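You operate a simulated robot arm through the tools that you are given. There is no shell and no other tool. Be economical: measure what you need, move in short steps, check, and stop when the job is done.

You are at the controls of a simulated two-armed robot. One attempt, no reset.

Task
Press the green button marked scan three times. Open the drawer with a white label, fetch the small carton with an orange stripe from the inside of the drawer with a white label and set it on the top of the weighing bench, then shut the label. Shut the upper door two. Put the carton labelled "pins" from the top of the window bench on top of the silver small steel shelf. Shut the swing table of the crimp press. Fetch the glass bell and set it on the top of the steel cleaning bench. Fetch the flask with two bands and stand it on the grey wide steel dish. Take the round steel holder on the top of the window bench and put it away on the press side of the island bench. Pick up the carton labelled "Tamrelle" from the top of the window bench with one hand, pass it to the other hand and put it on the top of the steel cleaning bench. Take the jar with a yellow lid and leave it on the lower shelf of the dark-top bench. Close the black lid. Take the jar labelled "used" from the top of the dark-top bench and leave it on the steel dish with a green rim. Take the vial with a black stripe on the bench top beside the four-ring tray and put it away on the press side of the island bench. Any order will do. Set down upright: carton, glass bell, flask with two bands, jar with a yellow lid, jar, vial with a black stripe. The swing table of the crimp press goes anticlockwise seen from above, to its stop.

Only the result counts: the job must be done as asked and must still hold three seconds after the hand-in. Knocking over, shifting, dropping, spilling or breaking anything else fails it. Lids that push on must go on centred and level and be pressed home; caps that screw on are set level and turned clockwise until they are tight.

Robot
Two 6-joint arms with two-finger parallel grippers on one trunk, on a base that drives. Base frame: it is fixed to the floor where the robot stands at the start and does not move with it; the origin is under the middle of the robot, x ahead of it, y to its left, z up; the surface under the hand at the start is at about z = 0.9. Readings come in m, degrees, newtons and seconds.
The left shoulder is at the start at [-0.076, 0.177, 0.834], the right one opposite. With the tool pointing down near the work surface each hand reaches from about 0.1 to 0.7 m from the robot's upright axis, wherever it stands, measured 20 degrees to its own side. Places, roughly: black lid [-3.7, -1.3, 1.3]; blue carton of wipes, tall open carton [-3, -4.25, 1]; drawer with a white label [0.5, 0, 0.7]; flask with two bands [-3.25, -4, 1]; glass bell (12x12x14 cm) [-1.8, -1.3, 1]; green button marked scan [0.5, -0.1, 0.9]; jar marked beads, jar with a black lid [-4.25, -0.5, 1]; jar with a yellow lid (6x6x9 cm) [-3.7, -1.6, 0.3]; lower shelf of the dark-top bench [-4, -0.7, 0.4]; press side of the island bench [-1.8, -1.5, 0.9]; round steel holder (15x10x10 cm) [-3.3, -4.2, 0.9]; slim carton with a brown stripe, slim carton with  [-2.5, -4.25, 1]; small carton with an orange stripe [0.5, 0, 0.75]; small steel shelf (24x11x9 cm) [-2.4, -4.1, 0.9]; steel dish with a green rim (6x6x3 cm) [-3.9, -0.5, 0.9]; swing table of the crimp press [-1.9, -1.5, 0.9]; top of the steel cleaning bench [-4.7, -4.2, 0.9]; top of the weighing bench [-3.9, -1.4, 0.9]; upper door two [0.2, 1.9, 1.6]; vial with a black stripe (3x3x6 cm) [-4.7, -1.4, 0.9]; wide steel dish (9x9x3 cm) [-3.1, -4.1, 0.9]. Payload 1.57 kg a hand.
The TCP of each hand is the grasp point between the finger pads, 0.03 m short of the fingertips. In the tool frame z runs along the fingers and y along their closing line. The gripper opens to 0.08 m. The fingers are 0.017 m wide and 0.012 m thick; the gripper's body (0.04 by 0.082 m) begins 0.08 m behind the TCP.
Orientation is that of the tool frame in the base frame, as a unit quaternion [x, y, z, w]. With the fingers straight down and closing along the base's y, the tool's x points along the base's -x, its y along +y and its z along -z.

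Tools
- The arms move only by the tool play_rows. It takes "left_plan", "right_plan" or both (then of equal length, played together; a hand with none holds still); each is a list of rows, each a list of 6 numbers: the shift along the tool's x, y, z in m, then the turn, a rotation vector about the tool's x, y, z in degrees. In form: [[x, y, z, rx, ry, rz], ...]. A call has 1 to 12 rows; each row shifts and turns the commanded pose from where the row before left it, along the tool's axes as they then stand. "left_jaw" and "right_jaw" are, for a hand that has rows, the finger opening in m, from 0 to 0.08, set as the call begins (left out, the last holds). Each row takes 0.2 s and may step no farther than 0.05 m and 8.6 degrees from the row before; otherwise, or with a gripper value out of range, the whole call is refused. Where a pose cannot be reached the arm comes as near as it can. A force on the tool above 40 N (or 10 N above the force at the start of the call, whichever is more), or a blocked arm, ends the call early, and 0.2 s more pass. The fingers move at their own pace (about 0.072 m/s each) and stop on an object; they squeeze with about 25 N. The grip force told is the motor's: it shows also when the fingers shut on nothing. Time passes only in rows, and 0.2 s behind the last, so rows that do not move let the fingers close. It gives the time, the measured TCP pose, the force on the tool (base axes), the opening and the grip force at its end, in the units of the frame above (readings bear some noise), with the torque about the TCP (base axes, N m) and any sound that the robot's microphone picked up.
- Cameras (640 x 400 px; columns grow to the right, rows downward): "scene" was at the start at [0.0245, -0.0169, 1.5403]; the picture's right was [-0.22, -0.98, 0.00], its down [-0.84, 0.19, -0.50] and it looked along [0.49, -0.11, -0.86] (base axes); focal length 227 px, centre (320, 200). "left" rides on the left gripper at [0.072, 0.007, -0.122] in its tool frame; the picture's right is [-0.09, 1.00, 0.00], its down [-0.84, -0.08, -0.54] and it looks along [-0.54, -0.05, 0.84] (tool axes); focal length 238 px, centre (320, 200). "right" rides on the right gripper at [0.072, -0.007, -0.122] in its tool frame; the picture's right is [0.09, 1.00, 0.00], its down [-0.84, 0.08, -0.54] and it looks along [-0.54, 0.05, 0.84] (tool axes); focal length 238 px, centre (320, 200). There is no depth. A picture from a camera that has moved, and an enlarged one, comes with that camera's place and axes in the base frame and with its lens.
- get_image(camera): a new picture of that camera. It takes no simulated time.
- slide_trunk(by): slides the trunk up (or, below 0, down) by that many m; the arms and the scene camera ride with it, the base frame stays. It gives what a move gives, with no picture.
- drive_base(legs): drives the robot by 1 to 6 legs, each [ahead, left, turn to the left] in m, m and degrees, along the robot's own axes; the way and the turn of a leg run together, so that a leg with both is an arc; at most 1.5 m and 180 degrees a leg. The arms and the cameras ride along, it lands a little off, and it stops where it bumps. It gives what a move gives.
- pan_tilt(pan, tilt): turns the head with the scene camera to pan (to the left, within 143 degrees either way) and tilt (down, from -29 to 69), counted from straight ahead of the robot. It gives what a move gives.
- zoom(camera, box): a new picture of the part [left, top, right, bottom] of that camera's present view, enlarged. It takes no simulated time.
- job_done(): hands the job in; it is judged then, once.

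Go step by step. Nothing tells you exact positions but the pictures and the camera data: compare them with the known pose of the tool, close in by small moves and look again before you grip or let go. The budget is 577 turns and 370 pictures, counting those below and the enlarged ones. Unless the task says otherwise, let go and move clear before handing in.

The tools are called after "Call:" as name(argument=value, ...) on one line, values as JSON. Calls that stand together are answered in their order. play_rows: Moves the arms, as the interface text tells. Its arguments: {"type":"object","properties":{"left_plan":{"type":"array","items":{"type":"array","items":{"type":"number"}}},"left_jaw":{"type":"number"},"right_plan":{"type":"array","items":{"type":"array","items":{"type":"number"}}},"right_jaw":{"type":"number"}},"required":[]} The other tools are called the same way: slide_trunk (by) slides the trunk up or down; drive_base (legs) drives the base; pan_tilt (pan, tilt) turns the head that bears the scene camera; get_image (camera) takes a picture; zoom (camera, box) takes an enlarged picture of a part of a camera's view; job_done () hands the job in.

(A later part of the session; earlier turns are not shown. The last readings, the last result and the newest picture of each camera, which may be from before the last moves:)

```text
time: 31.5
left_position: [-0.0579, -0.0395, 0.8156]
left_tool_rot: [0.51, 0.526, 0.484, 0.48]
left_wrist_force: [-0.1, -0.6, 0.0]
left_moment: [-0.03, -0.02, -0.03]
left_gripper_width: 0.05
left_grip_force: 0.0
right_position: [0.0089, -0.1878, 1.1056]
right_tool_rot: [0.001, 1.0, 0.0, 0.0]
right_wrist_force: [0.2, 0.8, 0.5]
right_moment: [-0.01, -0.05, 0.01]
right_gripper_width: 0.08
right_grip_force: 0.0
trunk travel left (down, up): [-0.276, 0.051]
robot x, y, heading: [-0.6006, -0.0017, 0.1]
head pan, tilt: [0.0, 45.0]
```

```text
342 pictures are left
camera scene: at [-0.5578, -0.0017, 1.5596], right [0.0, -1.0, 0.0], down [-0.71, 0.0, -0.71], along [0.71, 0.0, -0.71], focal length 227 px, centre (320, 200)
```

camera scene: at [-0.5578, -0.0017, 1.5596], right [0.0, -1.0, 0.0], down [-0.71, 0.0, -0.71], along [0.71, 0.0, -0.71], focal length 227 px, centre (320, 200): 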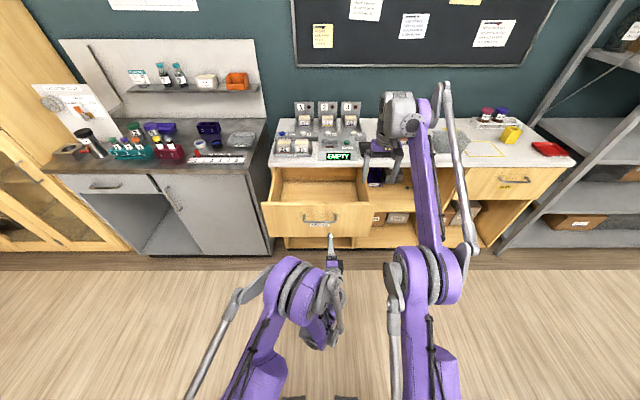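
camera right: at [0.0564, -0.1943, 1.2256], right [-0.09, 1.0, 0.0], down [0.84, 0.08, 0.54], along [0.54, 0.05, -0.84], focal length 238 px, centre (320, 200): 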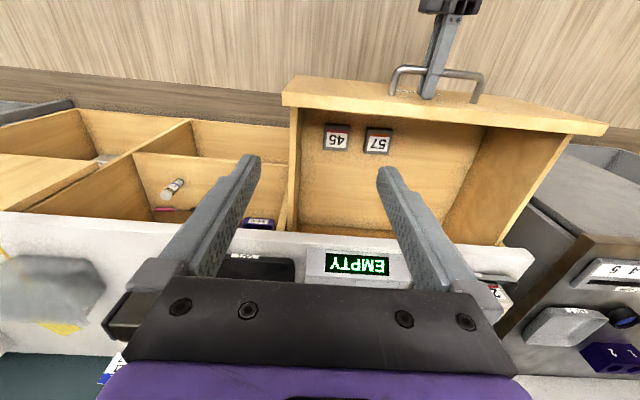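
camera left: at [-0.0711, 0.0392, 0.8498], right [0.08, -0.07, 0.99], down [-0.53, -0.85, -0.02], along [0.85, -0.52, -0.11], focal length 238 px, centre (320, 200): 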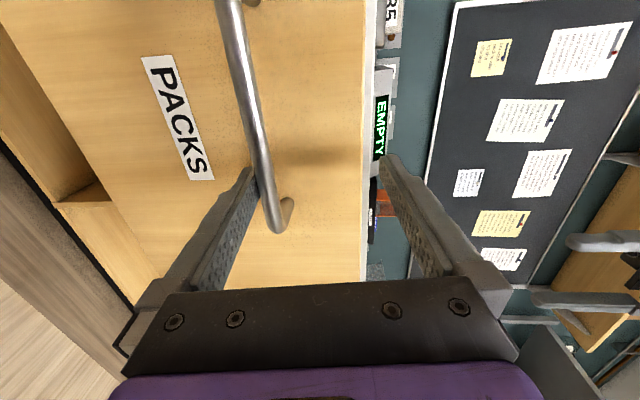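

The handle is clear. I'll bring the left hand up and back to pointing down.

Call:
play_rows(left_plan=[[0.025, 0.035, 0, 0, 0, 0], [0.025, 0.035, 0, 0, 0, 0], [0.025, 0.035, 0, 0, 0, 0], [0.025, 0.035, 0, 0, 0, 0], [0.025, 0.035, 0, 0, 0, 0], [0.025, 0.035, 0, 0, 0, 0], [0.025, 0.035, 0, 0, 0, 0]], left_jaw=0.08)

Call:
play_rows(left_plan=[[0, 0, 0, 0, 0, -8.2], [0, 0, 0, 0, 0, -8.2], [0, 0, 0, 0, 0, -8.2], [0, 0, 0, 0, 0, -8.2], [0, 0, 0, 0, 0, -8.2], [0, 0, 0, 0, 0, -8.2], [0, 0, 0, 0, 0, -8.2], [0, 0, 0, 0, 0, -8.2], [0, 0, 0, 0, 0, -8.2], [0, 0, 0, 0, 0, -8.2], [0, 0, 0, 0, 0, -8.0]])

Call:
play_rows(left_plan=[[0, 0, 0, 0, 8.2, 0], [0, 0, 0, 0, 8.2, 0], [0, 0, 0, 0, 8.2, 0], [0, 0, 0, 0, 8.2, 0], [0, 0, 0, 0, 8.2, 0], [0, 0, 0, 0, 8.2, 0], [0, 0, 0, 0, 8.2, 0], [0, 0, 0, 0, 8.2, 0], [0, 0, 0, 0, 8.2, 0], [0, 0, 0, 0, 8.2, 0], [0, 0, 0, 0, 4, 0]])

```text
time: 33.1
left_position: [-0.0407, 0.1411, 1.0572]
left_tool_rot: [0.51, 0.525, 0.482, 0.481]
left_wrist_force: [-0.5, 1.0, 1.0]
left_moment: [-0.02, -0.04, 0.0]
left_gripper_width: 0.0801
left_grip_force: 0.0
right_position: [0.0087, -0.1883, 1.1065]
right_tool_rot: [0.002, 1.0, 0.0, 0.002]
right_wrist_force: [0.0, -0.5, 0.5]
right_moment: [0.0, 0.04, 0.03]
right_gripper_width: 0.0801
right_grip_force: 0.0
trunk travel left (down, up): [-0.276, 0.051]
robot x, y, heading: [-0.5999, 0.0033, -0.1]
head pan, tilt: [0.0, 45.0]
```

```text
time: 35.5
left_position: [-0.0423, 0.1387, 1.0577]
left_tool_rot: [-0.012, 0.732, 0.001, 0.681]
left_wrist_force: [0.0, 0.3, -0.1]
left_moment: [-0.01, -0.01, -0.01]
left_gripper_width: 0.0801
left_grip_force: 0.1
right_position: [0.0089, -0.1884, 1.1053]
right_tool_rot: [0.001, 1.0, 0.001, 0.001]
right_wrist_force: [-0.2, 1.5, -0.5]
right_moment: [-0.02, -0.01, 0.02]
right_gripper_width: 0.08
right_grip_force: 0.0
trunk travel left (down, up): [-0.276, 0.051]
robot x, y, heading: [-0.5989, -0.001, -0.2]
head pan, tilt: [0.0, 45.0]
```

```text
time: 37.9
left_position: [-0.0418, 0.1376, 1.0565]
left_tool_rot: [-0.009, 1.0, -0.006, -0.003]
left_wrist_force: [-0.3, -0.1, -0.7]
left_moment: [-0.01, 0.04, -0.01]
left_gripper_width: 0.0798
left_grip_force: 0.0
right_position: [0.0081, -0.1887, 1.1061]
right_tool_rot: [0.0, 1.0, -0.001, 0.0]
right_wrist_force: [0.2, 0.1, 0.2]
right_moment: [0.01, 0.01, 0.01]
right_gripper_width: 0.0799
right_grip_force: 0.0
trunk travel left (down, up): [-0.276, 0.051]
robot x, y, heading: [-0.599, 0.0004, -0.2]
head pan, tilt: [0.0, 45.0]
```

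Driving forward to bring the carton into the right hand's reach.

Call:
drive_base(legs=[[0.3, 0, 0]])

Call:
play_rows(right_plan=[[0.03, 0.03, 0, 0, 0, 0], [0.03, 0.03, 0, 0, 0, 0], [0.03, 0.03, 0, 0, 0, 0], [0.0, 0.03, 0, 0, 0, 0], [0, 0, 0, 0, 0, 0]])

Call:
get_image(camera="right")

```text
time: 40.0
left_position: [0.258, 0.1365, 1.0563]
left_tool_rot: [-0.008, 1.0, -0.005, -0.001]
left_wrist_force: [0.2, 0.0, 0.3]
left_moment: [0.03, 0.03, -0.03]
left_gripper_width: 0.0803
left_grip_force: 0.1
right_position: [0.3082, -0.1919, 1.1038]
right_tool_rot: [0.003, 1.0, 0.0, 0.0]
right_wrist_force: [0.2, -0.2, -0.3]
right_moment: [-0.02, 0.01, 0.03]
right_gripper_width: 0.08
right_grip_force: 0.1
trunk travel left (down, up): [-0.276, 0.051]
robot x, y, heading: [-0.2949, -0.0019, -0.4]
head pan, tilt: [0.0, 45.0]
```

```text
time: 41.2
left_position: [0.2591, 0.1357, 1.0579]
left_tool_rot: [-0.007, 1.0, -0.006, -0.002]
left_wrist_force: [0.3, 0.6, -0.3]
left_moment: [0.0, 0.02, -0.01]
left_gripper_width: 0.0802
left_grip_force: 0.1
right_position: [0.2167, -0.0692, 1.1053]
right_tool_rot: [0.004, 1.0, 0.0, 0.001]
right_wrist_force: [-0.3, -0.2, -0.3]
right_moment: [0.03, -0.03, -0.04]
right_gripper_width: 0.0801
right_grip_force: 0.0
trunk travel left (down, up): [-0.276, 0.051]
robot x, y, heading: [-0.2913, -0.0039, -0.3]
head pan, tilt: [0.0, 45.0]
```

```text
341 pictures are left
camera right: at [0.1453, -0.0766, 1.2267], right [-0.09, 1.0, 0.0], down [0.84, 0.07, 0.54], along [0.54, 0.05, -0.84], focal length 238 px, centre (320, 200)
```

right: 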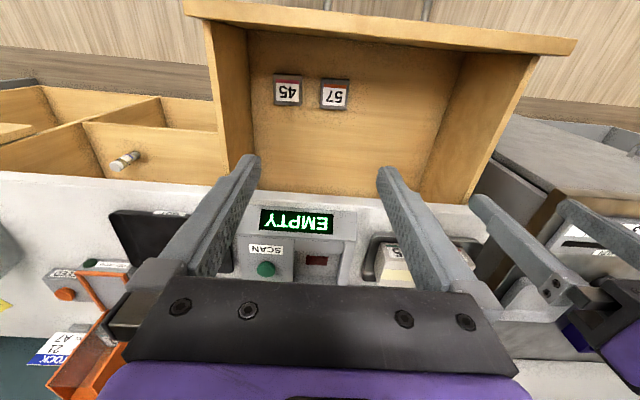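

Triangulating two views puts the "57" carton's top at about [0.228, -0.040, 0.69]. I'll descend partway and look again.

Call:
play_rows(right_plan=[[-0.002, 0.005, 0.045, 0, 0, 0], [-0.002, 0.006, 0.045, 0, 0, 0], [-0.002, 0.006, 0.045, 0, 0, 0], [-0.002, 0.006, 0.045, 0, 0, 0], [-0.003, 0.006, 0.045, 0, 0, 0], [0, 0, 0.045, 0, 0, 0], [0, 0, 0, 0, 0, 0]], right_jaw=0.075)

Call:
get_image(camera="right")

```text
time: 42.8
left_position: [0.2576, 0.1345, 1.0571]
left_tool_rot: [-0.008, 1.0, -0.006, -0.002]
left_wrist_force: [0.7, 0.5, 0.1]
left_moment: [0.0, 0.0, 0.0]
left_gripper_width: 0.0801
left_grip_force: 0.0
right_position: [0.229, -0.0421, 0.8377]
right_tool_rot: [0.003, 1.0, 0.0, 0.001]
right_wrist_force: [-0.1, -0.5, -0.3]
right_moment: [-0.03, 0.04, -0.01]
right_gripper_width: 0.0749
right_grip_force: 0.2
trunk travel left (down, up): [-0.276, 0.051]
robot x, y, heading: [-0.2994, 0.0025, -0.4]
head pan, tilt: [0.0, 45.0]
```

```text
340 pictures are left
camera right: at [0.157, -0.0486, 0.9578], right [-0.09, 1.0, 0.0], down [0.84, 0.07, 0.54], along [0.54, 0.05, -0.84], focal length 238 px, centre (320, 200)
```

right: 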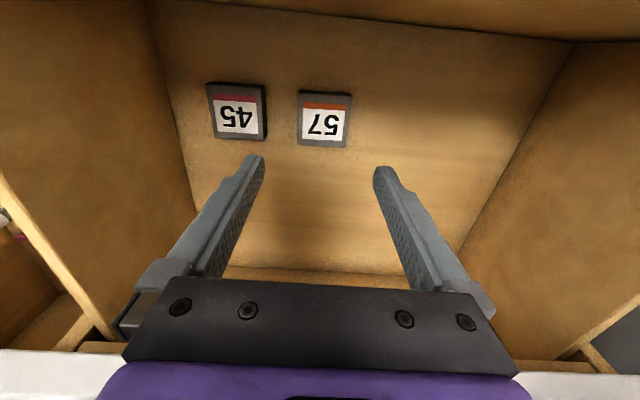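

Call:
play_rows(right_plan=[[-0.001, 0.005, 0.03, 0, 0, 0], [0, 0, 0.03, 0, 0, 0], [0, 0, 0.02, 0, 0, 0], [0, 0, 0, 0, 0, 0]], right_jaw=0.08)

Call:
get_image(camera="right")

```text
time: 43.8
left_position: [0.2586, 0.1355, 1.058]
left_tool_rot: [-0.007, 1.0, -0.006, -0.001]
left_wrist_force: [-0.9, 0.1, 0.5]
left_moment: [0.0, -0.01, 0.02]
left_gripper_width: 0.0799
left_grip_force: 0.1
right_position: [0.2305, -0.0369, 0.756]
right_tool_rot: [0.003, 1.0, 0.0, 0.001]
right_wrist_force: [-0.4, 0.6, 0.0]
right_moment: [-0.01, -0.01, -0.02]
right_gripper_width: 0.0801
right_grip_force: 0.0
trunk travel left (down, up): [-0.276, 0.051]
robot x, y, heading: [-0.2957, -0.0, -0.3]
head pan, tilt: [0.0, 45.0]
```

```text
339 pictures are left
camera right: at [0.1597, -0.0433, 0.8761], right [-0.09, 1.0, 0.0], down [0.84, 0.07, 0.54], along [0.54, 0.05, -0.84], focal length 238 px, centre (320, 200)
```

right: 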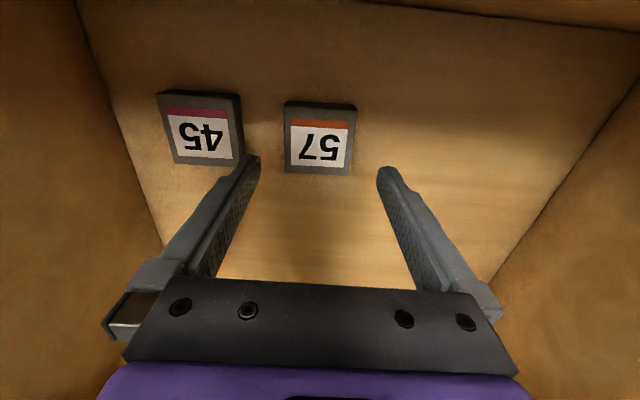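

Several views agree the carton top is near z 0.64, about 0.066 wide, and centred on the jaws. I'll go down further and check.

Call:
play_rows(right_plan=[[-0.003, 0, 0.03, 0, 0, 0], [-0.002, 0, 0.03, 0, 0, 0], [0, 0, 0.01, 0, 0, 0], [0, 0, 0, 0, 0, 0]])

Call:
get_image(camera="right")

```text
time: 44.8
left_position: [0.2586, 0.1351, 1.0581]
left_tool_rot: [-0.007, 1.0, -0.006, -0.002]
left_wrist_force: [0.7, 0.1, 0.7]
left_moment: [-0.01, -0.01, 0.0]
left_gripper_width: 0.0798
left_grip_force: 0.1
right_position: [0.2376, -0.0366, 0.6849]
right_tool_rot: [0.003, 1.0, 0.0, 0.001]
right_wrist_force: [-0.6, 0.7, 0.5]
right_moment: [0.02, -0.01, 0.02]
right_gripper_width: 0.08
right_grip_force: 0.1
trunk travel left (down, up): [-0.276, 0.051]
robot x, y, heading: [-0.3024, -0.0014, -0.3]
head pan, tilt: [0.0, 45.0]
```

```text
338 pictures are left
camera right: at [0.1653, -0.0447, 0.807], right [-0.09, 1.0, 0.0], down [0.84, 0.07, 0.54], along [0.54, 0.05, -0.84], focal length 238 px, centre (320, 200)
```

right: 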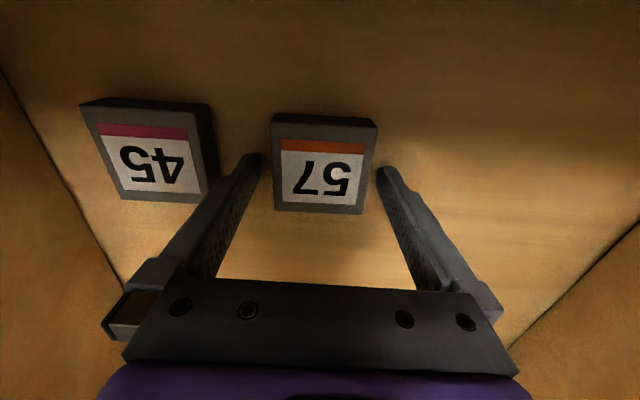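

Call:
play_rows(right_plan=[[-0.003, 0, 0.01, 0, 0, 0], [0, 0, 0.01, 0, 0, 0], [0, 0, 0, 0, 0, 0]])

Call:
get_image(camera="right")

```text
time: 45.1
left_position: [0.2586, 0.1346, 1.0579]
left_tool_rot: [-0.007, 1.0, -0.006, -0.002]
left_wrist_force: [0.0, -0.3, 0.5]
left_moment: [0.0, 0.01, 0.0]
left_gripper_width: 0.0801
left_grip_force: 0.1
right_position: [0.2378, -0.0374, 0.6849]
right_tool_rot: [0.002, 1.0, 0.0, 0.0]
right_wrist_force: [-2.5, 0.4, 26.6]
right_moment: [0.11, 0.13, -0.15]
right_gripper_width: 0.08
right_grip_force: 0.1
trunk travel left (down, up): [-0.276, 0.051]
robot x, y, heading: [-0.2985, -0.0024, -0.7]
head pan, tilt: [0.0, 45.0]
stopped in row 1 (right hand): the force on the tool passed its limit at 56 N (the readings are from after the stop); the commanded pose is now the measured one
```

```text
337 pictures are left
camera right: at [0.1665, -0.0446, 0.806], right [-0.09, 1.0, 0.0], down [0.84, 0.07, 0.54], along [0.54, 0.05, -0.84], focal length 238 px, centre (320, 200)
```

right: 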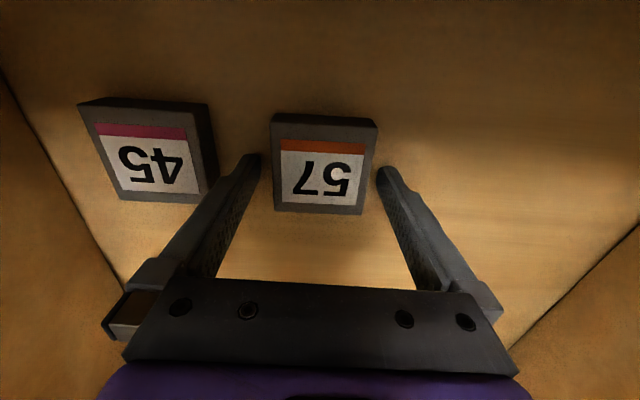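

The tips reached the drawer floor on either side of the flat carton. I'll rise 3 mm and close on it.

Call:
play_rows(right_plan=[[0.002, -0.0005, -0.003, 0, 0, 0], [0, 0, 0, 0, 0, 0]])

Call:
play_rows(right_plan=[[0, 0, 0, 0, 0, 0], [0, 0, 0, 0, 0, 0], [0, 0, 0, 0, 0, 0]], right_jaw=0)

Call:
get_image(camera="right")

```text
time: 45.8
left_position: [0.2596, 0.1366, 1.0575]
left_tool_rot: [-0.008, 1.0, -0.007, -0.002]
left_wrist_force: [0.5, -0.5, 0.7]
left_moment: [0.01, -0.02, -0.02]
left_gripper_width: 0.0798
left_grip_force: 0.0
right_position: [0.2374, -0.0378, 0.685]
right_tool_rot: [0.002, 1.0, 0.0, 0.0]
right_wrist_force: [1.9, 1.2, 5.9]
right_moment: [-0.08, -0.04, 0.02]
right_gripper_width: 0.0799
right_grip_force: 0.1
trunk travel left (down, up): [-0.276, 0.051]
robot x, y, heading: [-0.2968, -0.0021, -0.6]
head pan, tilt: [0.0, 45.0]
```

```text
time: 46.5
left_position: [0.2589, 0.1359, 1.0569]
left_tool_rot: [-0.007, 1.0, -0.006, -0.001]
left_wrist_force: [-0.1, -0.2, 0.1]
left_moment: [-0.01, 0.03, 0.02]
left_gripper_width: 0.08
left_grip_force: 0.0
right_position: [0.2374, -0.0379, 0.6848]
right_tool_rot: [0.003, 1.0, 0.0, 0.0]
right_wrist_force: [-1.0, -0.8, 1.4]
right_moment: [-0.05, -0.02, 0.0]
right_gripper_width: 0.059
right_grip_force: 25.4
trunk travel left (down, up): [-0.276, 0.051]
robot x, y, heading: [-0.2922, 0.0003, -0.3]
head pan, tilt: [0.0, 45.0]
```

```text
336 pictures are left
camera right: at [0.1652, -0.0451, 0.8061], right [-0.09, 1.0, 0.0], down [0.84, 0.07, 0.54], along [0.54, 0.05, -0.84], focal length 238 px, centre (320, 200)
```

right: 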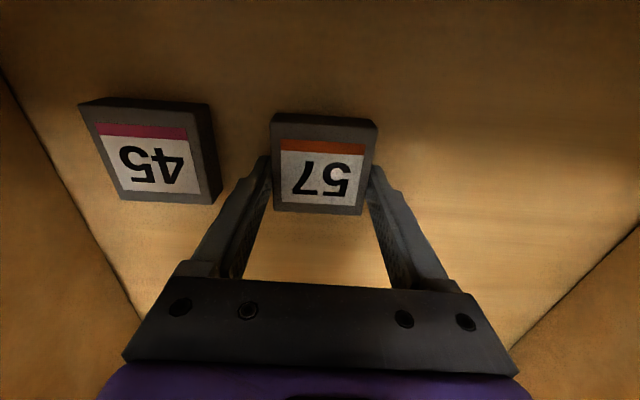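

Gripped at 0.059. Lifting.

Call:
play_rows(right_plan=[[0, 0, -0.02, 0, 0, 0], [0, 0, -0.04, 0, 0, 0], [0, 0, -0.045, 0, 0, 0], [0, 0, -0.045, 0, 0, 0], [0, 0, -0.045, 0, 0, 0], [0, 0, -0.045, 0, 0, 0], [0, 0, -0.045, 0, 0, 0], [0, 0, -0.045, 0, 0, 0], [0, 0, 0, 0, 0, 0]])

Call:
get_image(camera="right")

Call:
get_image(camera="scene")

```text
time: 48.5
left_position: [0.2596, 0.135, 1.0576]
left_tool_rot: [-0.007, 1.0, -0.006, -0.001]
left_wrist_force: [-0.2, 0.6, -0.5]
left_moment: [-0.01, 0.03, 0.02]
left_gripper_width: 0.08
left_grip_force: 0.1
right_position: [0.2355, -0.0353, 1.0147]
right_tool_rot: [0.002, 1.0, -0.001, 0.001]
right_wrist_force: [0.9, 0.5, -1.0]
right_moment: [0.0, 0.02, 0.0]
right_gripper_width: 0.0
right_grip_force: 21.7
trunk travel left (down, up): [-0.276, 0.051]
robot x, y, heading: [-0.2987, -0.0026, -0.4]
head pan, tilt: [0.0, 45.0]
```

```text
335 pictures are left
camera right: at [0.1631, -0.0432, 1.1354], right [-0.09, 1.0, 0.0], down [0.84, 0.07, 0.54], along [0.54, 0.05, -0.84], focal length 238 px, centre (320, 200)
```

right: 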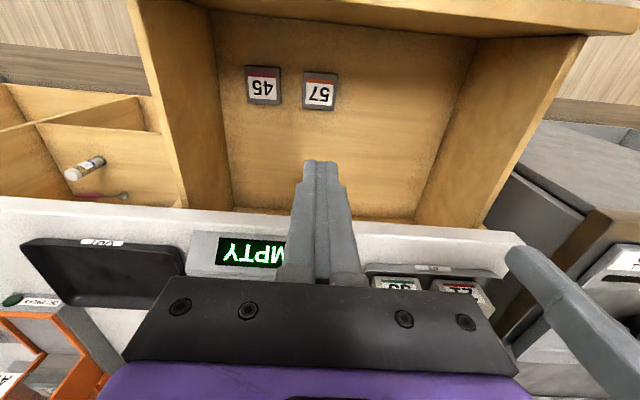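

```text
334 pictures are left
camera scene: at [-0.2566, -0.003, 1.5595], right [-0.01, -1.0, 0.0], down [-0.71, 0.0, -0.71], along [0.71, 0.0, -0.71], focal length 227 px, centre (320, 200)
```

scene: 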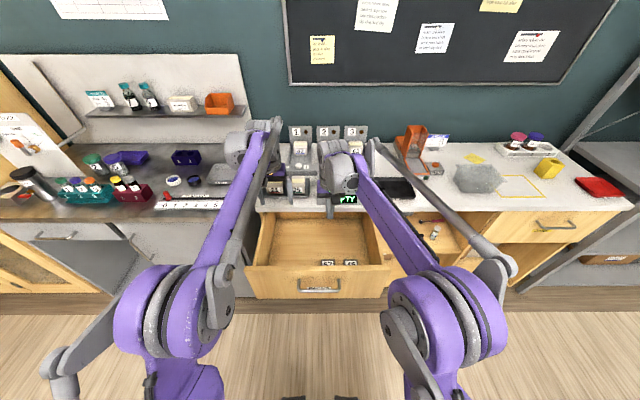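

The grip slipped off and the carton stayed in the drawer. I need its true shape, so I'm taking closer views.

Call:
zoom(camera="right", box=[230, 50, 350, 125])

Call:
zoom(camera="scene", box=[300, 245, 380, 295])

```text
5.33 times, centred on (290, 88) of right
camera zoom: at [0.1631, -0.0432, 1.1354], right [-0.09, 1.0, 0.0], down [0.84, 0.07, 0.54], along [0.54, 0.05, -0.84], focal length 1271 px, centre (480, 800)
```

zoom: 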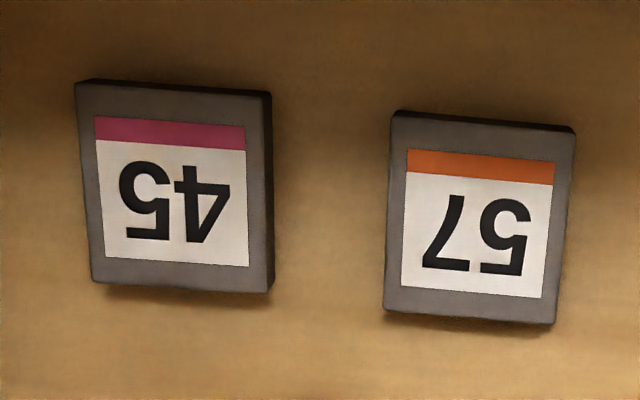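

```text
8.00 times, centred on (340, 270) of scene
camera zoom: at [-0.2566, -0.003, 1.5595], right [-0.01, -1.0, 0.0], down [-0.71, 0.0, -0.71], along [0.71, 0.0, -0.71], focal length 1815 px, centre (160, -360)
```

zoom: 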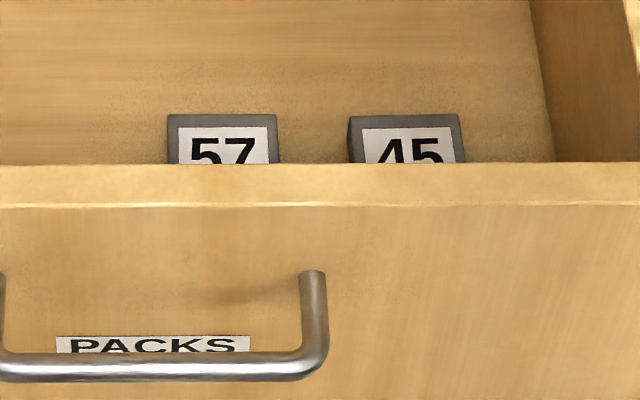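

The carton's top is at z ≈ 0.69 and its centre at x ≈ 0.2275, so I gripped 1 cm off-centre. Retrying on the centre with a slow lift.

Call:
play_rows(right_plan=[[0.004, 0, 0.045, 0, 0, 0], [0.004, 0, 0.045, 0, 0, 0], [0, 0, 0.045, 0, 0, 0], [0, 0, 0.045, 0, 0, 0], [0, 0, 0.045, 0, 0, 0], [0, 0, 0.045, 0, 0, 0], [0, 0, 0.03, 0, 0, 0], [0, 0, 0.02, 0, 0, 0], [0, 0, 0, 0, 0, 0]], right_jaw=0.08)

Call:
get_image(camera="right")

```text
time: 50.5
left_position: [0.2582, 0.1355, 1.0577]
left_tool_rot: [-0.007, 1.0, -0.006, -0.001]
left_wrist_force: [-0.9, -0.6, -0.8]
left_moment: [0.0, 0.02, 0.0]
left_gripper_width: 0.08
left_grip_force: 0.1
right_position: [0.2275, -0.0354, 0.6967]
right_tool_rot: [0.003, 1.0, -0.001, 0.0]
right_wrist_force: [-0.2, 0.3, 0.0]
right_moment: [-0.02, 0.0, 0.01]
right_gripper_width: 0.0797
right_grip_force: 0.0
trunk travel left (down, up): [-0.276, 0.051]
robot x, y, heading: [-0.2956, -0.0013, -0.3]
head pan, tilt: [0.0, 45.0]
```

```text
331 pictures are left
camera right: at [0.1562, -0.0438, 0.818], right [-0.09, 1.0, 0.0], down [0.84, 0.07, 0.54], along [0.54, 0.05, -0.84], focal length 238 px, centre (320, 200)
```

right: 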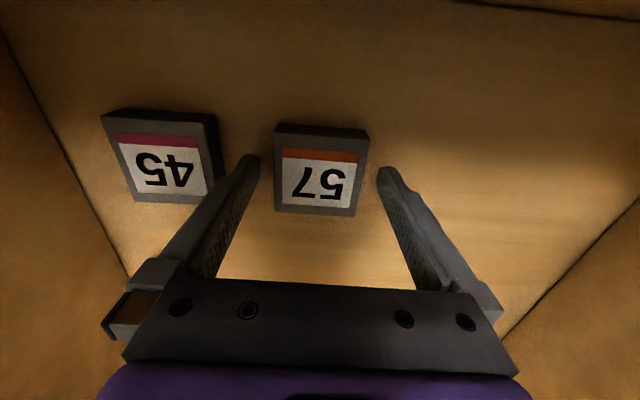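

Call:
play_rows(right_plan=[[0, 0, 0.006, 0, 0, 0], [0, 0, 0.003, 0, 0, 0], [0, 0, 0, 0, 0, 0]])

Call:
play_rows(right_plan=[[0, 0, 0, 0, 0, 0], [0, 0, 0, 0, 0, 0], [0, 0, 0, 0, 0, 0], [0, 0, 0, 0, 0, 0]], right_jaw=0)

Call:
play_rows(right_plan=[[0, 0, -0.004, 0, 0, 0], [0, 0, -0.004, 0, 0, 0], [0, 0, -0.004, 0, 0, 0], [0, 0, 0, 0, 0, 0]])

Call:
get_image(camera="right")

```text
time: 51.4
left_position: [0.259, 0.1347, 1.0563]
left_tool_rot: [-0.008, 1.0, -0.005, -0.001]
left_wrist_force: [0.0, 0.1, -0.5]
left_moment: [-0.04, 0.0, 0.0]
left_gripper_width: 0.0801
left_grip_force: 0.1
right_position: [0.2297, -0.037, 0.6873]
right_tool_rot: [0.002, 1.0, 0.0, 0.0]
right_wrist_force: [-1.1, 0.3, -0.1]
right_moment: [0.01, 0.0, 0.01]
right_gripper_width: 0.0802
right_grip_force: 0.0
trunk travel left (down, up): [-0.276, 0.051]
robot x, y, heading: [-0.2989, 0.0028, -0.4]
head pan, tilt: [0.0, 45.0]
```

```text
time: 52.4
left_position: [0.2595, 0.1344, 1.0571]
left_tool_rot: [-0.007, 1.0, -0.006, -0.001]
left_wrist_force: [-1.0, 0.6, 0.2]
left_moment: [0.0, -0.01, 0.01]
left_gripper_width: 0.0803
left_grip_force: 0.1
right_position: [0.2286, -0.0376, 0.6883]
right_tool_rot: [0.003, 1.0, -0.001, 0.0]
right_wrist_force: [-0.2, 0.3, 0.6]
right_moment: [0.03, -0.01, 0.0]
right_gripper_width: 0.0591
right_grip_force: 25.0
trunk travel left (down, up): [-0.276, 0.051]
robot x, y, heading: [-0.2972, -0.0026, -0.3]
head pan, tilt: [0.0, 45.0]
```

```text
time: 53.4
left_position: [0.2601, 0.136, 1.0577]
left_tool_rot: [-0.007, 1.0, -0.006, -0.002]
left_wrist_force: [-0.2, 0.7, 0.2]
left_moment: [-0.01, 0.01, -0.02]
left_gripper_width: 0.08
left_grip_force: 0.1
right_position: [0.2294, -0.0372, 0.6985]
right_tool_rot: [0.003, 1.0, 0.001, 0.0]
right_wrist_force: [-0.5, 0.0, -0.1]
right_moment: [0.01, 0.03, 0.01]
right_gripper_width: 0.0589
right_grip_force: 25.5
trunk travel left (down, up): [-0.276, 0.051]
robot x, y, heading: [-0.2966, -0.0012, -0.3]
head pan, tilt: [0.0, 45.0]
```

```text
330 pictures are left
camera right: at [0.1574, -0.0443, 0.8202], right [-0.09, 1.0, 0.0], down [0.84, 0.07, 0.54], along [0.54, 0.05, -0.84], focal length 238 px, centre (320, 200)
```

right: 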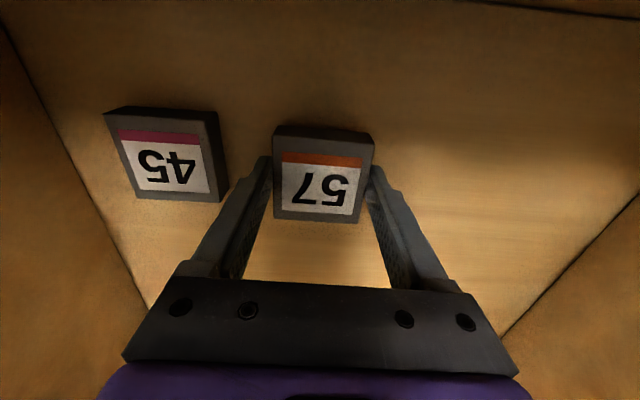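

It is coming up with the hand this time. Continuing slowly.

Call:
play_rows(right_plan=[[0, 0, -0.008, 0, 0, 0], [0, 0, -0.012, 0, 0, 0], [0, 0, -0.015, 0, 0, 0], [0, 0, -0.02, 0, 0, 0], [0, 0, -0.02, 0, 0, 0], [0, 0, 0, 0, 0, 0]])

Call:
get_image(camera="right")

```text
time: 54.8
left_position: [0.2592, 0.1366, 1.0579]
left_tool_rot: [-0.007, 1.0, -0.006, -0.001]
left_wrist_force: [0.0, -0.3, 0.0]
left_moment: [-0.02, 0.01, 0.0]
left_gripper_width: 0.0799
left_grip_force: 0.1
right_position: [0.2299, -0.0383, 0.7739]
right_tool_rot: [0.003, 1.0, 0.0, 0.0]
right_wrist_force: [0.1, -0.7, 0.1]
right_moment: [-0.05, 0.01, 0.03]
right_gripper_width: 0.059
right_grip_force: 25.0
trunk travel left (down, up): [-0.276, 0.051]
robot x, y, heading: [-0.2999, -0.0, -0.1]
head pan, tilt: [0.0, 45.0]
```

```text
329 pictures are left
camera right: at [0.1588, -0.046, 0.8949], right [-0.09, 1.0, 0.0], down [0.84, 0.07, 0.54], along [0.54, 0.05, -0.84], focal length 238 px, centre (320, 200)
```

right: 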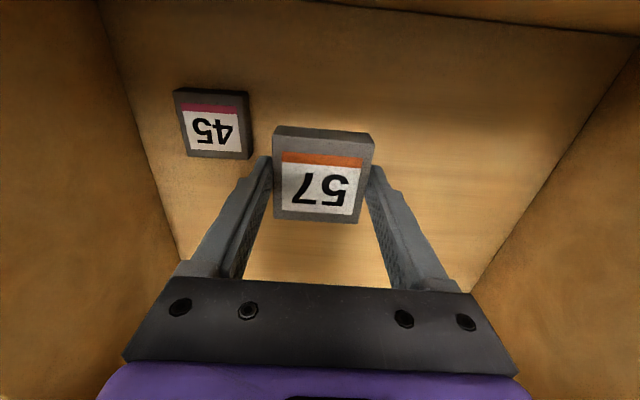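

Held firmly. I'll raise it clear of the drawer.

Call:
play_rows(right_plan=[[0, 0, -0.02, 0, 0, 0], [0, 0, -0.025, 0, 0, 0], [0, 0, -0.03, 0, 0, 0], [0, 0, -0.03, 0, 0, 0], [0, 0, -0.03, 0, 0, 0], [0, 0, -0.03, 0, 0, 0], [0, 0, -0.03, 0, 0, 0], [0, 0, -0.03, 0, 0, 0], [0, 0, -0.03, 0, 0, 0], [0, 0, -0.02, 0, 0, 0], [0, 0, 0, 0, 0, 0]])

Call:
get_image(camera="right")

```text
time: 57.1
left_position: [0.2598, 0.137, 1.056]
left_tool_rot: [-0.007, 1.0, -0.006, -0.002]
left_wrist_force: [0.5, -0.8, 0.0]
left_moment: [-0.01, 0.0, -0.02]
left_gripper_width: 0.0802
left_grip_force: 0.0
right_position: [0.2287, -0.0395, 1.049]
right_tool_rot: [0.003, 1.0, 0.0, 0.0]
right_wrist_force: [-0.3, 0.1, -0.3]
right_moment: [-0.01, 0.02, -0.02]
right_gripper_width: 0.0589
right_grip_force: 24.5
trunk travel left (down, up): [-0.276, 0.051]
robot x, y, heading: [-0.2997, -0.0002, -0.4]
head pan, tilt: [0.0, 45.0]
```

```text
328 pictures are left
camera right: at [0.1571, -0.0468, 1.1706], right [-0.09, 1.0, 0.0], down [0.84, 0.07, 0.54], along [0.54, 0.05, -0.84], focal length 238 px, centre (320, 200)
```

right: 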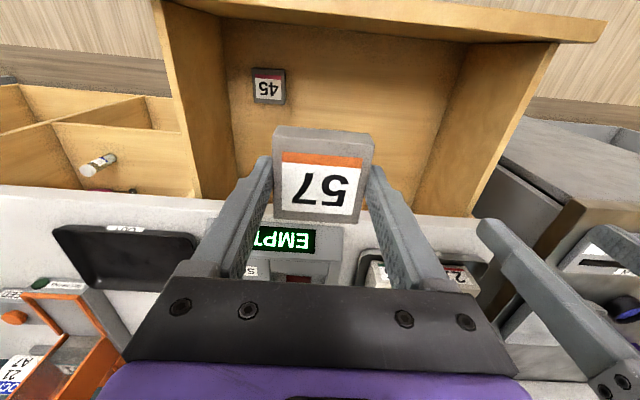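

The carton is held clear. I'll pull the right hand back and to the side, and bring the closed left fingers in front of the handle to push the drawer shut.

Call:
play_rows(left_plan=[[0.04, 0, -0.01, 0, 0, 0], [0.04, 0, 0, 0, 0, 0], [0.04, 0, 0, 0, 0, 0], [0.04, 0, 0, 0, 0, 0], [0.04, 0, 0, 0, 0, 0], [0.02, -0.02, 0, 0, 0, 0], [0.0, -0.02, 0, 0, 0, 0], [0, 0, 0, 0, 0, 0]], right_plan=[[0.02, -0.02, -0.015, 0, 0, 0], [0.025, -0.025, -0.015, 0, 0, 0], [0.025, -0.025, -0.015, 0, 0, 0], [0.025, -0.025, -0.015, 0, 0, 0], [0.02, -0.025, -0.015, 0, 0, 0], [0.01, -0.025, -0.01, 0, 0, 0], [0.0, -0.02, 0, 0, 0, 0], [0, 0, 0, 0, 0, 0]], left_jaw=0)

Call:
get_image(camera="left")

```text
time: 59.0
left_position: [0.0388, 0.0934, 1.0693]
left_tool_rot: [-0.007, 1.0, -0.007, -0.002]
left_wrist_force: [0.6, -0.4, 0.4]
left_moment: [-0.02, 0.0, -0.02]
left_gripper_width: 0.0
left_grip_force: 20.5
right_position: [0.1019, -0.2024, 1.1336]
right_tool_rot: [0.002, 1.0, 0.0, 0.0]
right_wrist_force: [-0.7, -0.2, -0.9]
right_moment: [0.02, -0.02, -0.02]
right_gripper_width: 0.0594
right_grip_force: 25.0
trunk travel left (down, up): [-0.276, 0.051]
robot x, y, heading: [-0.2975, -0.0016, -0.0]
head pan, tilt: [0.0, 45.0]
```

```text
327 pictures are left
camera left: at [-0.0327, 0.0999, 1.19], right [0.08, 1.0, -0.01], down [0.84, -0.06, 0.54], along [0.54, -0.05, -0.84], focal length 238 px, centre (320, 200)
```

left: 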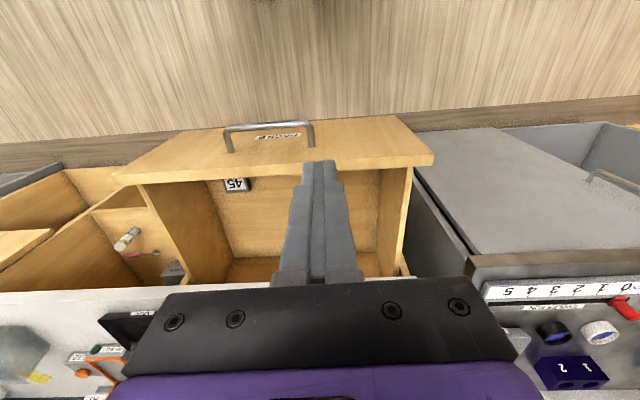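

Call:
play_rows(left_plan=[[0.012, -0.03, 0, 0, 0, 0], [0.012, -0.03, 0, 0, 0, 0], [0, -0.03, 0.02, 0, 0, 0], [0, 0, 0.045, 0, 0, 0], [0, 0, 0.045, 0, 0, 0], [0, 0, 0.045, 0, 0, 0], [0, 0, 0.045, 0, 0, 0], [0, 0, 0.045, 0, 0, 0], [0, 0, 0.009, 0, 0, 0], [0, 0, 0, 0, 0, 0]])

Call:
get_image(camera="left")

```text
time: 61.1
left_position: [0.0155, -0.0032, 0.8148]
left_tool_rot: [-0.008, 1.0, -0.006, -0.002]
left_wrist_force: [-0.2, 0.4, -0.8]
left_moment: [0.0, 0.03, 0.01]
left_gripper_width: 0.0
left_grip_force: 21.7
right_position: [0.1029, -0.202, 1.1321]
right_tool_rot: [0.003, 1.0, -0.001, 0.001]
right_wrist_force: [0.4, -0.7, -0.8]
right_moment: [0.01, -0.01, -0.01]
right_gripper_width: 0.0588
right_grip_force: 25.1
trunk travel left (down, up): [-0.276, 0.051]
robot x, y, heading: [-0.2972, 0.0003, -0.3]
head pan, tilt: [0.0, 45.0]
```

```text
326 pictures are left
camera left: at [-0.0569, 0.004, 0.9364], right [0.08, 1.0, -0.01], down [0.84, -0.06, 0.54], along [0.54, -0.05, -0.84], focal length 238 px, centre (320, 200)
```

left: 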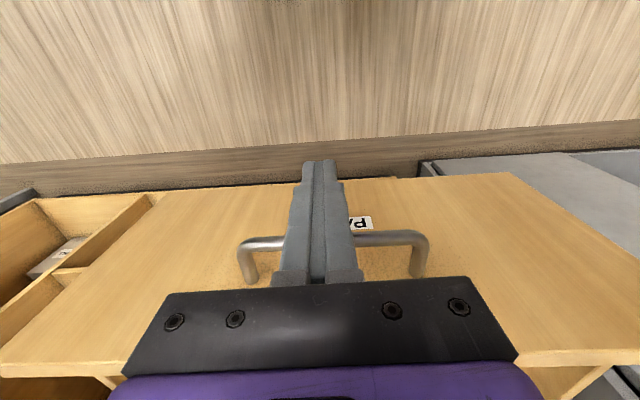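

The fingers stand in front of the bar. Driving forward to push the drawer.

Call:
drive_base(legs=[[0.24, 0, 0]])

Call:
get_image(camera="left")

```text
time: 62.9
left_position: [0.2527, -0.0049, 0.815]
left_tool_rot: [-0.007, 1.0, -0.007, -0.002]
left_wrist_force: [-0.5, -0.2, 0.2]
left_moment: [-0.01, 0.0, -0.01]
left_gripper_width: 0.0002
left_grip_force: 21.7
right_position: [0.3387, -0.2042, 1.1321]
right_tool_rot: [0.002, 1.0, 0.0, 0.0]
right_wrist_force: [0.1, 0.7, -0.7]
right_moment: [0.0, 0.02, -0.02]
right_gripper_width: 0.0592
right_grip_force: 24.7
trunk travel left (down, up): [-0.276, 0.051]
robot x, y, heading: [-0.0618, -0.0002, -0.4]
head pan, tilt: [0.0, 45.0]
```

```text
325 pictures are left
camera left: at [0.1798, 0.0024, 0.9366], right [0.08, 1.0, -0.01], down [0.84, -0.06, 0.54], along [0.54, -0.05, -0.84], focal length 238 px, centre (320, 200)
```

left: 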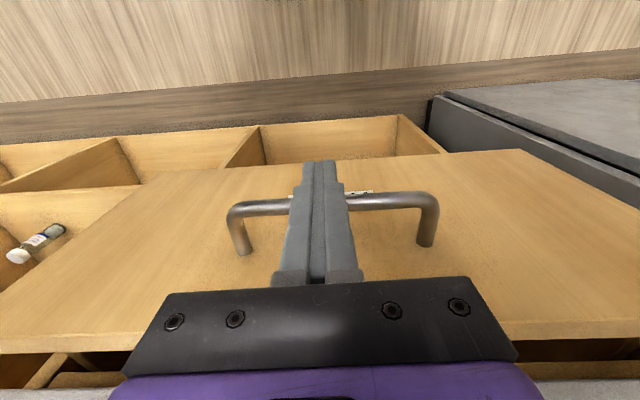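

The drawer is nearly closed. I'll push the last ~8 cm with the arm.

Call:
play_rows(left_plan=[[-0.02, 0, 0, 0, 0, 0], [-0.02, 0, 0, 0, 0, 0], [-0.02, 0, 0, 0, 0, 0], [-0.01, 0, 0, 0, 0, 0], [-0.006, 0, 0, 0, 0, 0], [-0.005, 0, 0, 0, 0, 0], [-0.005, 0, 0, 0, 0, 0], [-0.005, 0, 0, 0, 0, 0], [0, 0, 0, 0, 0, 0]])

Call:
get_image(camera="left")

```text
time: 64.0
left_position: [0.3169, -0.0036, 0.8125]
left_tool_rot: [-0.005, 1.0, -0.005, -0.01]
left_wrist_force: [-21.3, 0.4, 7.8]
left_moment: [0.22, 0.27, 0.01]
left_gripper_width: 0.0003
left_grip_force: 21.0
right_position: [0.3387, -0.2028, 1.1335]
right_tool_rot: [0.003, 1.0, 0.0, 0.0]
right_wrist_force: [1.7, -0.4, -1.3]
right_moment: [0.01, 0.04, 0.01]
right_gripper_width: 0.059
right_grip_force: 25.1
trunk travel left (down, up): [-0.276, 0.051]
robot x, y, heading: [-0.0614, -0.0037, -0.3]
head pan, tilt: [0.0, 45.0]
stopped in row 5 (left hand): the force on the tool passed its limit at 45 N (the readings are from after the stop); the commanded pose is now the measured one
```

```text
324 pictures are left
camera left: at [0.2471, 0.0034, 0.9359], right [0.08, 1.0, -0.01], down [0.85, -0.06, 0.53], along [0.52, -0.05, -0.85], focal length 238 px, centre (320, 200)
```

left: 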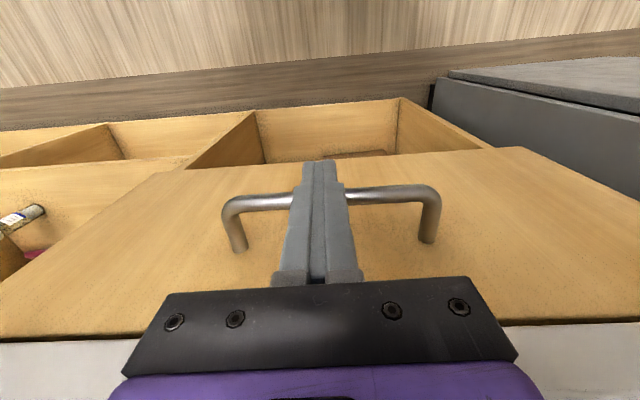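

Call:
play_rows(left_plan=[[0.03, 0, 0, 0, 0, 0], [0.04, 0, 0, 0, 0, 0], [0.02, 0.02, -0.03, 0, 0, 0], [0, 0.02, -0.04, 0, 0, 0], [0, 0.02, -0.045, 0, 0, 0], [0, 0.02, -0.045, 0, 0, 0], [0, 0.02, -0.045, 0, 0, 0], [0, 0.02, -0.045, 0, 0, 0]])

Call:
drive_base(legs=[[-0.45, 0, 0]])

Call:
zoom(camera="scene", box=[220, 130, 420, 255])

```text
time: 65.8
left_position: [0.2321, 0.1181, 1.0655]
left_tool_rot: [-0.007, 1.0, -0.005, -0.008]
left_wrist_force: [-0.3, 0.1, -0.5]
left_moment: [0.01, -0.02, 0.01]
left_gripper_width: 0.0002
left_grip_force: 20.7
right_position: [0.3378, -0.2037, 1.1331]
right_tool_rot: [0.003, 1.0, 0.001, -0.001]
right_wrist_force: [-0.1, 0.6, -0.6]
right_moment: [0.02, 0.01, 0.01]
right_gripper_width: 0.059
right_grip_force: 24.6
trunk travel left (down, up): [-0.276, 0.051]
robot x, y, heading: [-0.0612, -0.003, -0.0]
head pan, tilt: [0.0, 45.0]
```

```text
time: 68.6
left_position: [-0.2292, 0.1208, 1.0648]
left_tool_rot: [-0.015, 1.0, -0.007, -0.006]
left_wrist_force: [-0.5, 0.2, 0.2]
left_moment: [0.0, 0.01, -0.01]
left_gripper_width: 0.0
left_grip_force: 21.1
right_position: [-0.1162, -0.1981, 1.1325]
right_tool_rot: [-0.007, 1.0, 0.0, -0.001]
right_wrist_force: [0.4, -0.7, -0.8]
right_moment: [0.02, -0.01, -0.01]
right_gripper_width: 0.0591
right_grip_force: 25.0
trunk travel left (down, up): [-0.276, 0.051]
robot x, y, heading: [-0.523, -0.0054, 0.6]
head pan, tilt: [0.0, 45.0]
```

```text
3.20 times, centred on (320, 192) of scene
camera zoom: at [-0.4801, -0.005, 1.5596], right [0.01, -1.0, 0.0], down [-0.71, -0.01, -0.71], along [0.71, 0.01, -0.71], focal length 726 px, centre (320, 224)
```

zoom: 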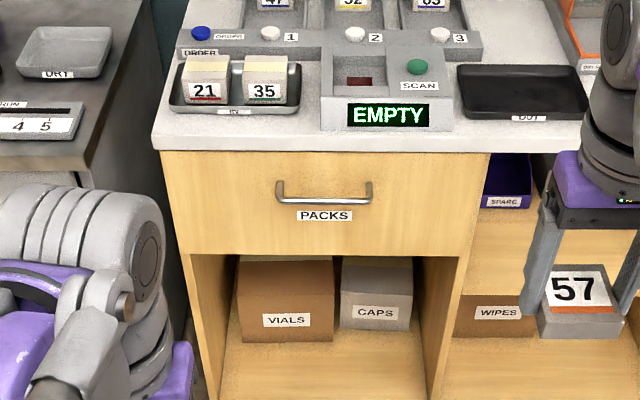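

The drawer is shut. Next is upper door two, off to the left, so I'll look that way.

Call:
pan_tilt(pan=65, tilt=5)

Call:
get_image(camera="scene")

```text
time: 70.0
left_position: [-0.2307, 0.1211, 1.0653]
left_tool_rot: [-0.015, 1.0, -0.006, -0.007]
left_wrist_force: [0.4, -0.4, 0.2]
left_moment: [0.01, -0.02, 0.0]
left_gripper_width: 0.0
left_grip_force: 21.2
right_position: [-0.118, -0.198, 1.1332]
right_tool_rot: [-0.006, 1.0, 0.0, 0.001]
right_wrist_force: [-0.7, -0.4, -0.3]
right_moment: [0.01, -0.01, 0.02]
right_gripper_width: 0.0588
right_grip_force: 24.9
trunk travel left (down, up): [-0.276, 0.051]
robot x, y, heading: [-0.5222, -0.003, 0.6]
head pan, tilt: [65.0, 5.0]
```

```text
322 pictures are left
camera scene: at [-0.5235, 0.0777, 1.6225], right [0.91, -0.41, 0.0], down [-0.04, -0.08, -1.0], along [0.41, 0.91, -0.09], focal length 227 px, centre (320, 200)
```

scene: 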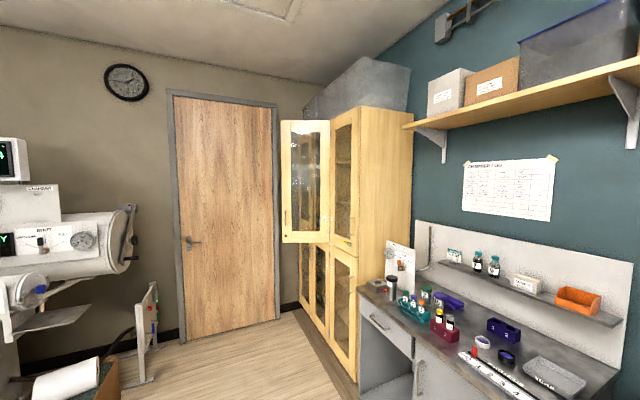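

Call:
zoom(camera="scene", box=[260, 90, 420, 260])

```text
2.35 times, centred on (340, 175) of scene
camera zoom: at [-0.5235, 0.0777, 1.6225], right [0.91, -0.41, 0.0], down [-0.04, -0.08, -1.0], along [0.41, 0.91, -0.09], focal length 534 px, centre (273, 259)
```

zoom: 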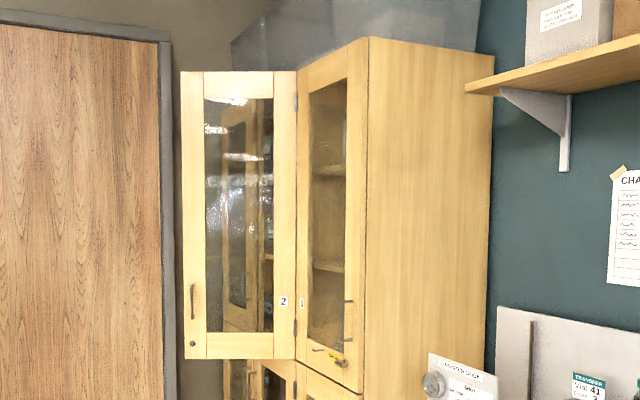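

Door two is open about 90°, hinged on the near side at about (0.41, 1.92), free edge near (-0.04, 1.9), bottom near z 1.11. I'll tuck in the right hand, tilt the closed left fingers 45° forward, and drive over to push its bottom rail.

Call:
play_rows(left_plan=[[-0.04, 0.003, -0.028, 0, 0, 0], [-0.04, 0.003, -0.028, 0, 0, 0], [-0.04, 0.003, -0.028, 0, 0, 0], [-0.04, 0.003, -0.027, 0, 0, 0], [0, 0, 0, 0, -7.5, 0], [0, 0, 0, 0, -7.5, 0], [0, 0, 0, 0, -7.5, 0], [0, 0, 0, 0, -7.5, 0], [0, 0, 0, 0, -7.5, 0], [0, 0, 0, 0, -7.5, 0]], right_plan=[[0.02, -0.005, 0, 0, 0, 0], [0.02, -0.005, 0, 0, 0, 0], [0.02, -0.005, 0, 0, 0, 0], [0.02, -0.005, 0, 0, 0, 0], [0.02, -0.005, 0, 0, 0, 0], [0.02, -0.005, 0, 0, 0, 0], [0.02, -0.005, 0, 0, 0, 0], [0.02, -0.005, 0, 0, 0, 0], [0.02, -0.005, 0, 0, 0, 0], [0.02, -0.005, 0, 0, 0, 0]])

Call:
drive_base(legs=[[0, 0, 45], [0.95, 0.3, 0]])

Call:
pan_tilt(pan=20, tilt=25)

Call:
get_image(camera="scene")

```text
time: 72.2
left_position: [-0.0707, 0.1386, 1.1738]
left_tool_rot: [-0.017, 0.925, 0.002, 0.379]
left_wrist_force: [0.2, 0.1, 0.0]
left_moment: [-0.02, -0.01, -0.03]
left_gripper_width: 0.0
left_grip_force: 21.6
right_position: [-0.317, -0.2519, 1.1327]
right_tool_rot: [-0.007, 1.0, 0.0, 0.001]
right_wrist_force: [0.3, -0.2, -0.3]
right_moment: [0.03, 0.0, 0.01]
right_gripper_width: 0.0589
right_grip_force: 24.9
trunk travel left (down, up): [-0.276, 0.051]
robot x, y, heading: [-0.5181, -0.0041, 0.4]
head pan, tilt: [65.0, 5.0]
```

```text
time: 79.3
left_position: [0.1087, 1.295, 1.1732]
left_tool_rot: [-0.375, 0.847, 0.147, 0.346]
left_wrist_force: [-0.3, 0.0, 0.9]
left_moment: [0.01, -0.02, 0.01]
left_gripper_width: 0.0
left_grip_force: 21.0
right_position: [0.2152, 0.8442, 1.1328]
right_tool_rot: [-0.394, 0.919, 0.0, 0.001]
right_wrist_force: [0.2, -0.4, -0.2]
right_moment: [-0.01, 0.03, -0.01]
right_gripper_width: 0.059
right_grip_force: 25.1
trunk travel left (down, up): [-0.276, 0.051]
robot x, y, heading: [-0.1052, 0.8715, 46.7]
head pan, tilt: [65.0, 5.0]
```

```text
time: 80.4
left_position: [0.1079, 1.2942, 1.1742]
left_tool_rot: [-0.375, 0.847, 0.146, 0.346]
left_wrist_force: [-0.2, 0.6, 1.2]
left_moment: [-0.01, -0.02, -0.02]
left_gripper_width: 0.0
left_grip_force: 21.4
right_position: [0.2168, 0.8439, 1.1323]
right_tool_rot: [-0.394, 0.919, 0.0, -0.001]
right_wrist_force: [-0.4, 0.3, -0.1]
right_moment: [0.02, -0.01, -0.04]
right_gripper_width: 0.059
right_grip_force: 25.5
trunk travel left (down, up): [-0.276, 0.051]
robot x, y, heading: [-0.1043, 0.8699, 46.5]
head pan, tilt: [20.0, 25.0]
```

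```text
320 pictures are left
camera scene: at [-0.0964, 0.9245, 1.5901], right [0.92, -0.4, 0.0], down [-0.17, -0.39, -0.91], along [0.36, 0.83, -0.42], focal length 227 px, centre (320, 200)
```

scene: 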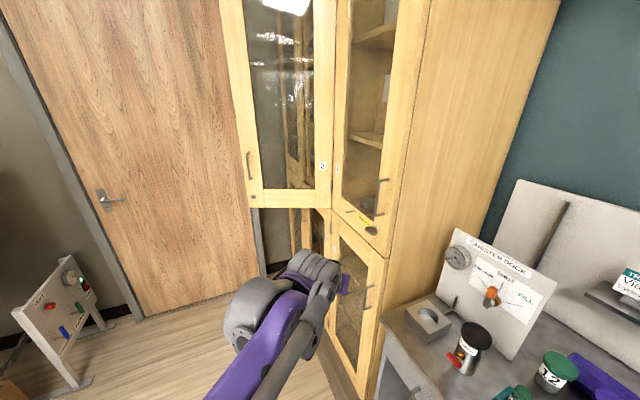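

Call:
drive_base(legs=[[0.27, 0.37, 0]])

Call:
get_image(camera="left")

Call:
get_image(camera="scene")

```text
time: 84.2
left_position: [0.0224, 1.7409, 1.1724]
left_tool_rot: [-0.377, 0.846, 0.147, 0.346]
left_wrist_force: [-0.4, 0.5, 0.1]
left_moment: [-0.04, -0.04, -0.03]
left_gripper_width: 0.0001
left_grip_force: 21.1
right_position: [0.1309, 1.2903, 1.1331]
right_tool_rot: [-0.397, 0.918, 0.0, 0.0]
right_wrist_force: [-0.1, -0.2, -1.7]
right_moment: [-0.02, 0.02, 0.0]
right_gripper_width: 0.0588
right_grip_force: 24.6
trunk travel left (down, up): [-0.276, 0.051]
robot x, y, heading: [-0.1935, 1.315, 46.8]
head pan, tilt: [20.0, 25.0]
```

```text
319 pictures are left
camera left: at [-0.0766, 1.6438, 1.2103], right [-0.69, 0.72, 0.05], down [0.2, 0.12, 0.97], along [0.69, 0.69, -0.23], focal length 238 px, centre (320, 200)
```

left: 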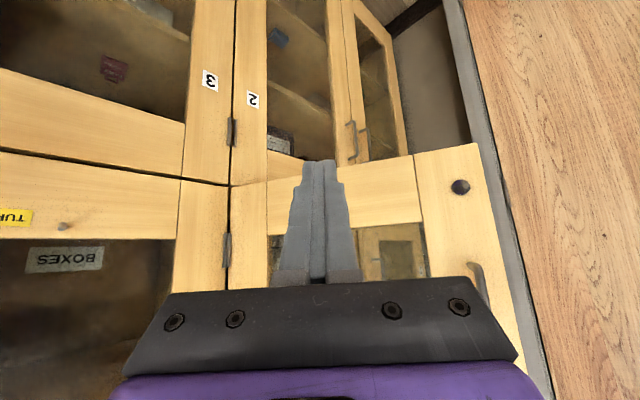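

```text
318 pictures are left
camera scene: at [-0.1815, 1.369, 1.5901], right [0.92, -0.39, 0.0], down [-0.17, -0.39, -0.91], along [0.36, 0.83, -0.42], focal length 227 px, centre (320, 200)
```

scene: 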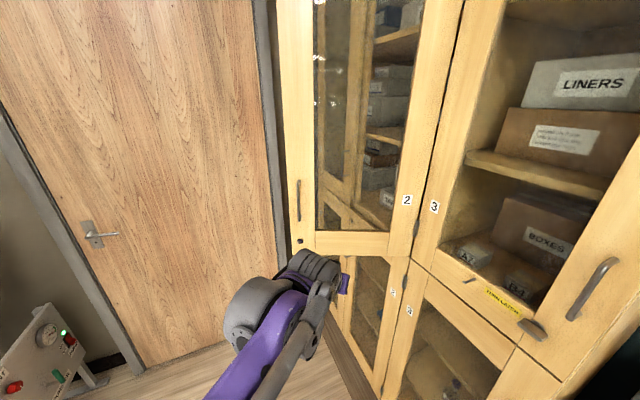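

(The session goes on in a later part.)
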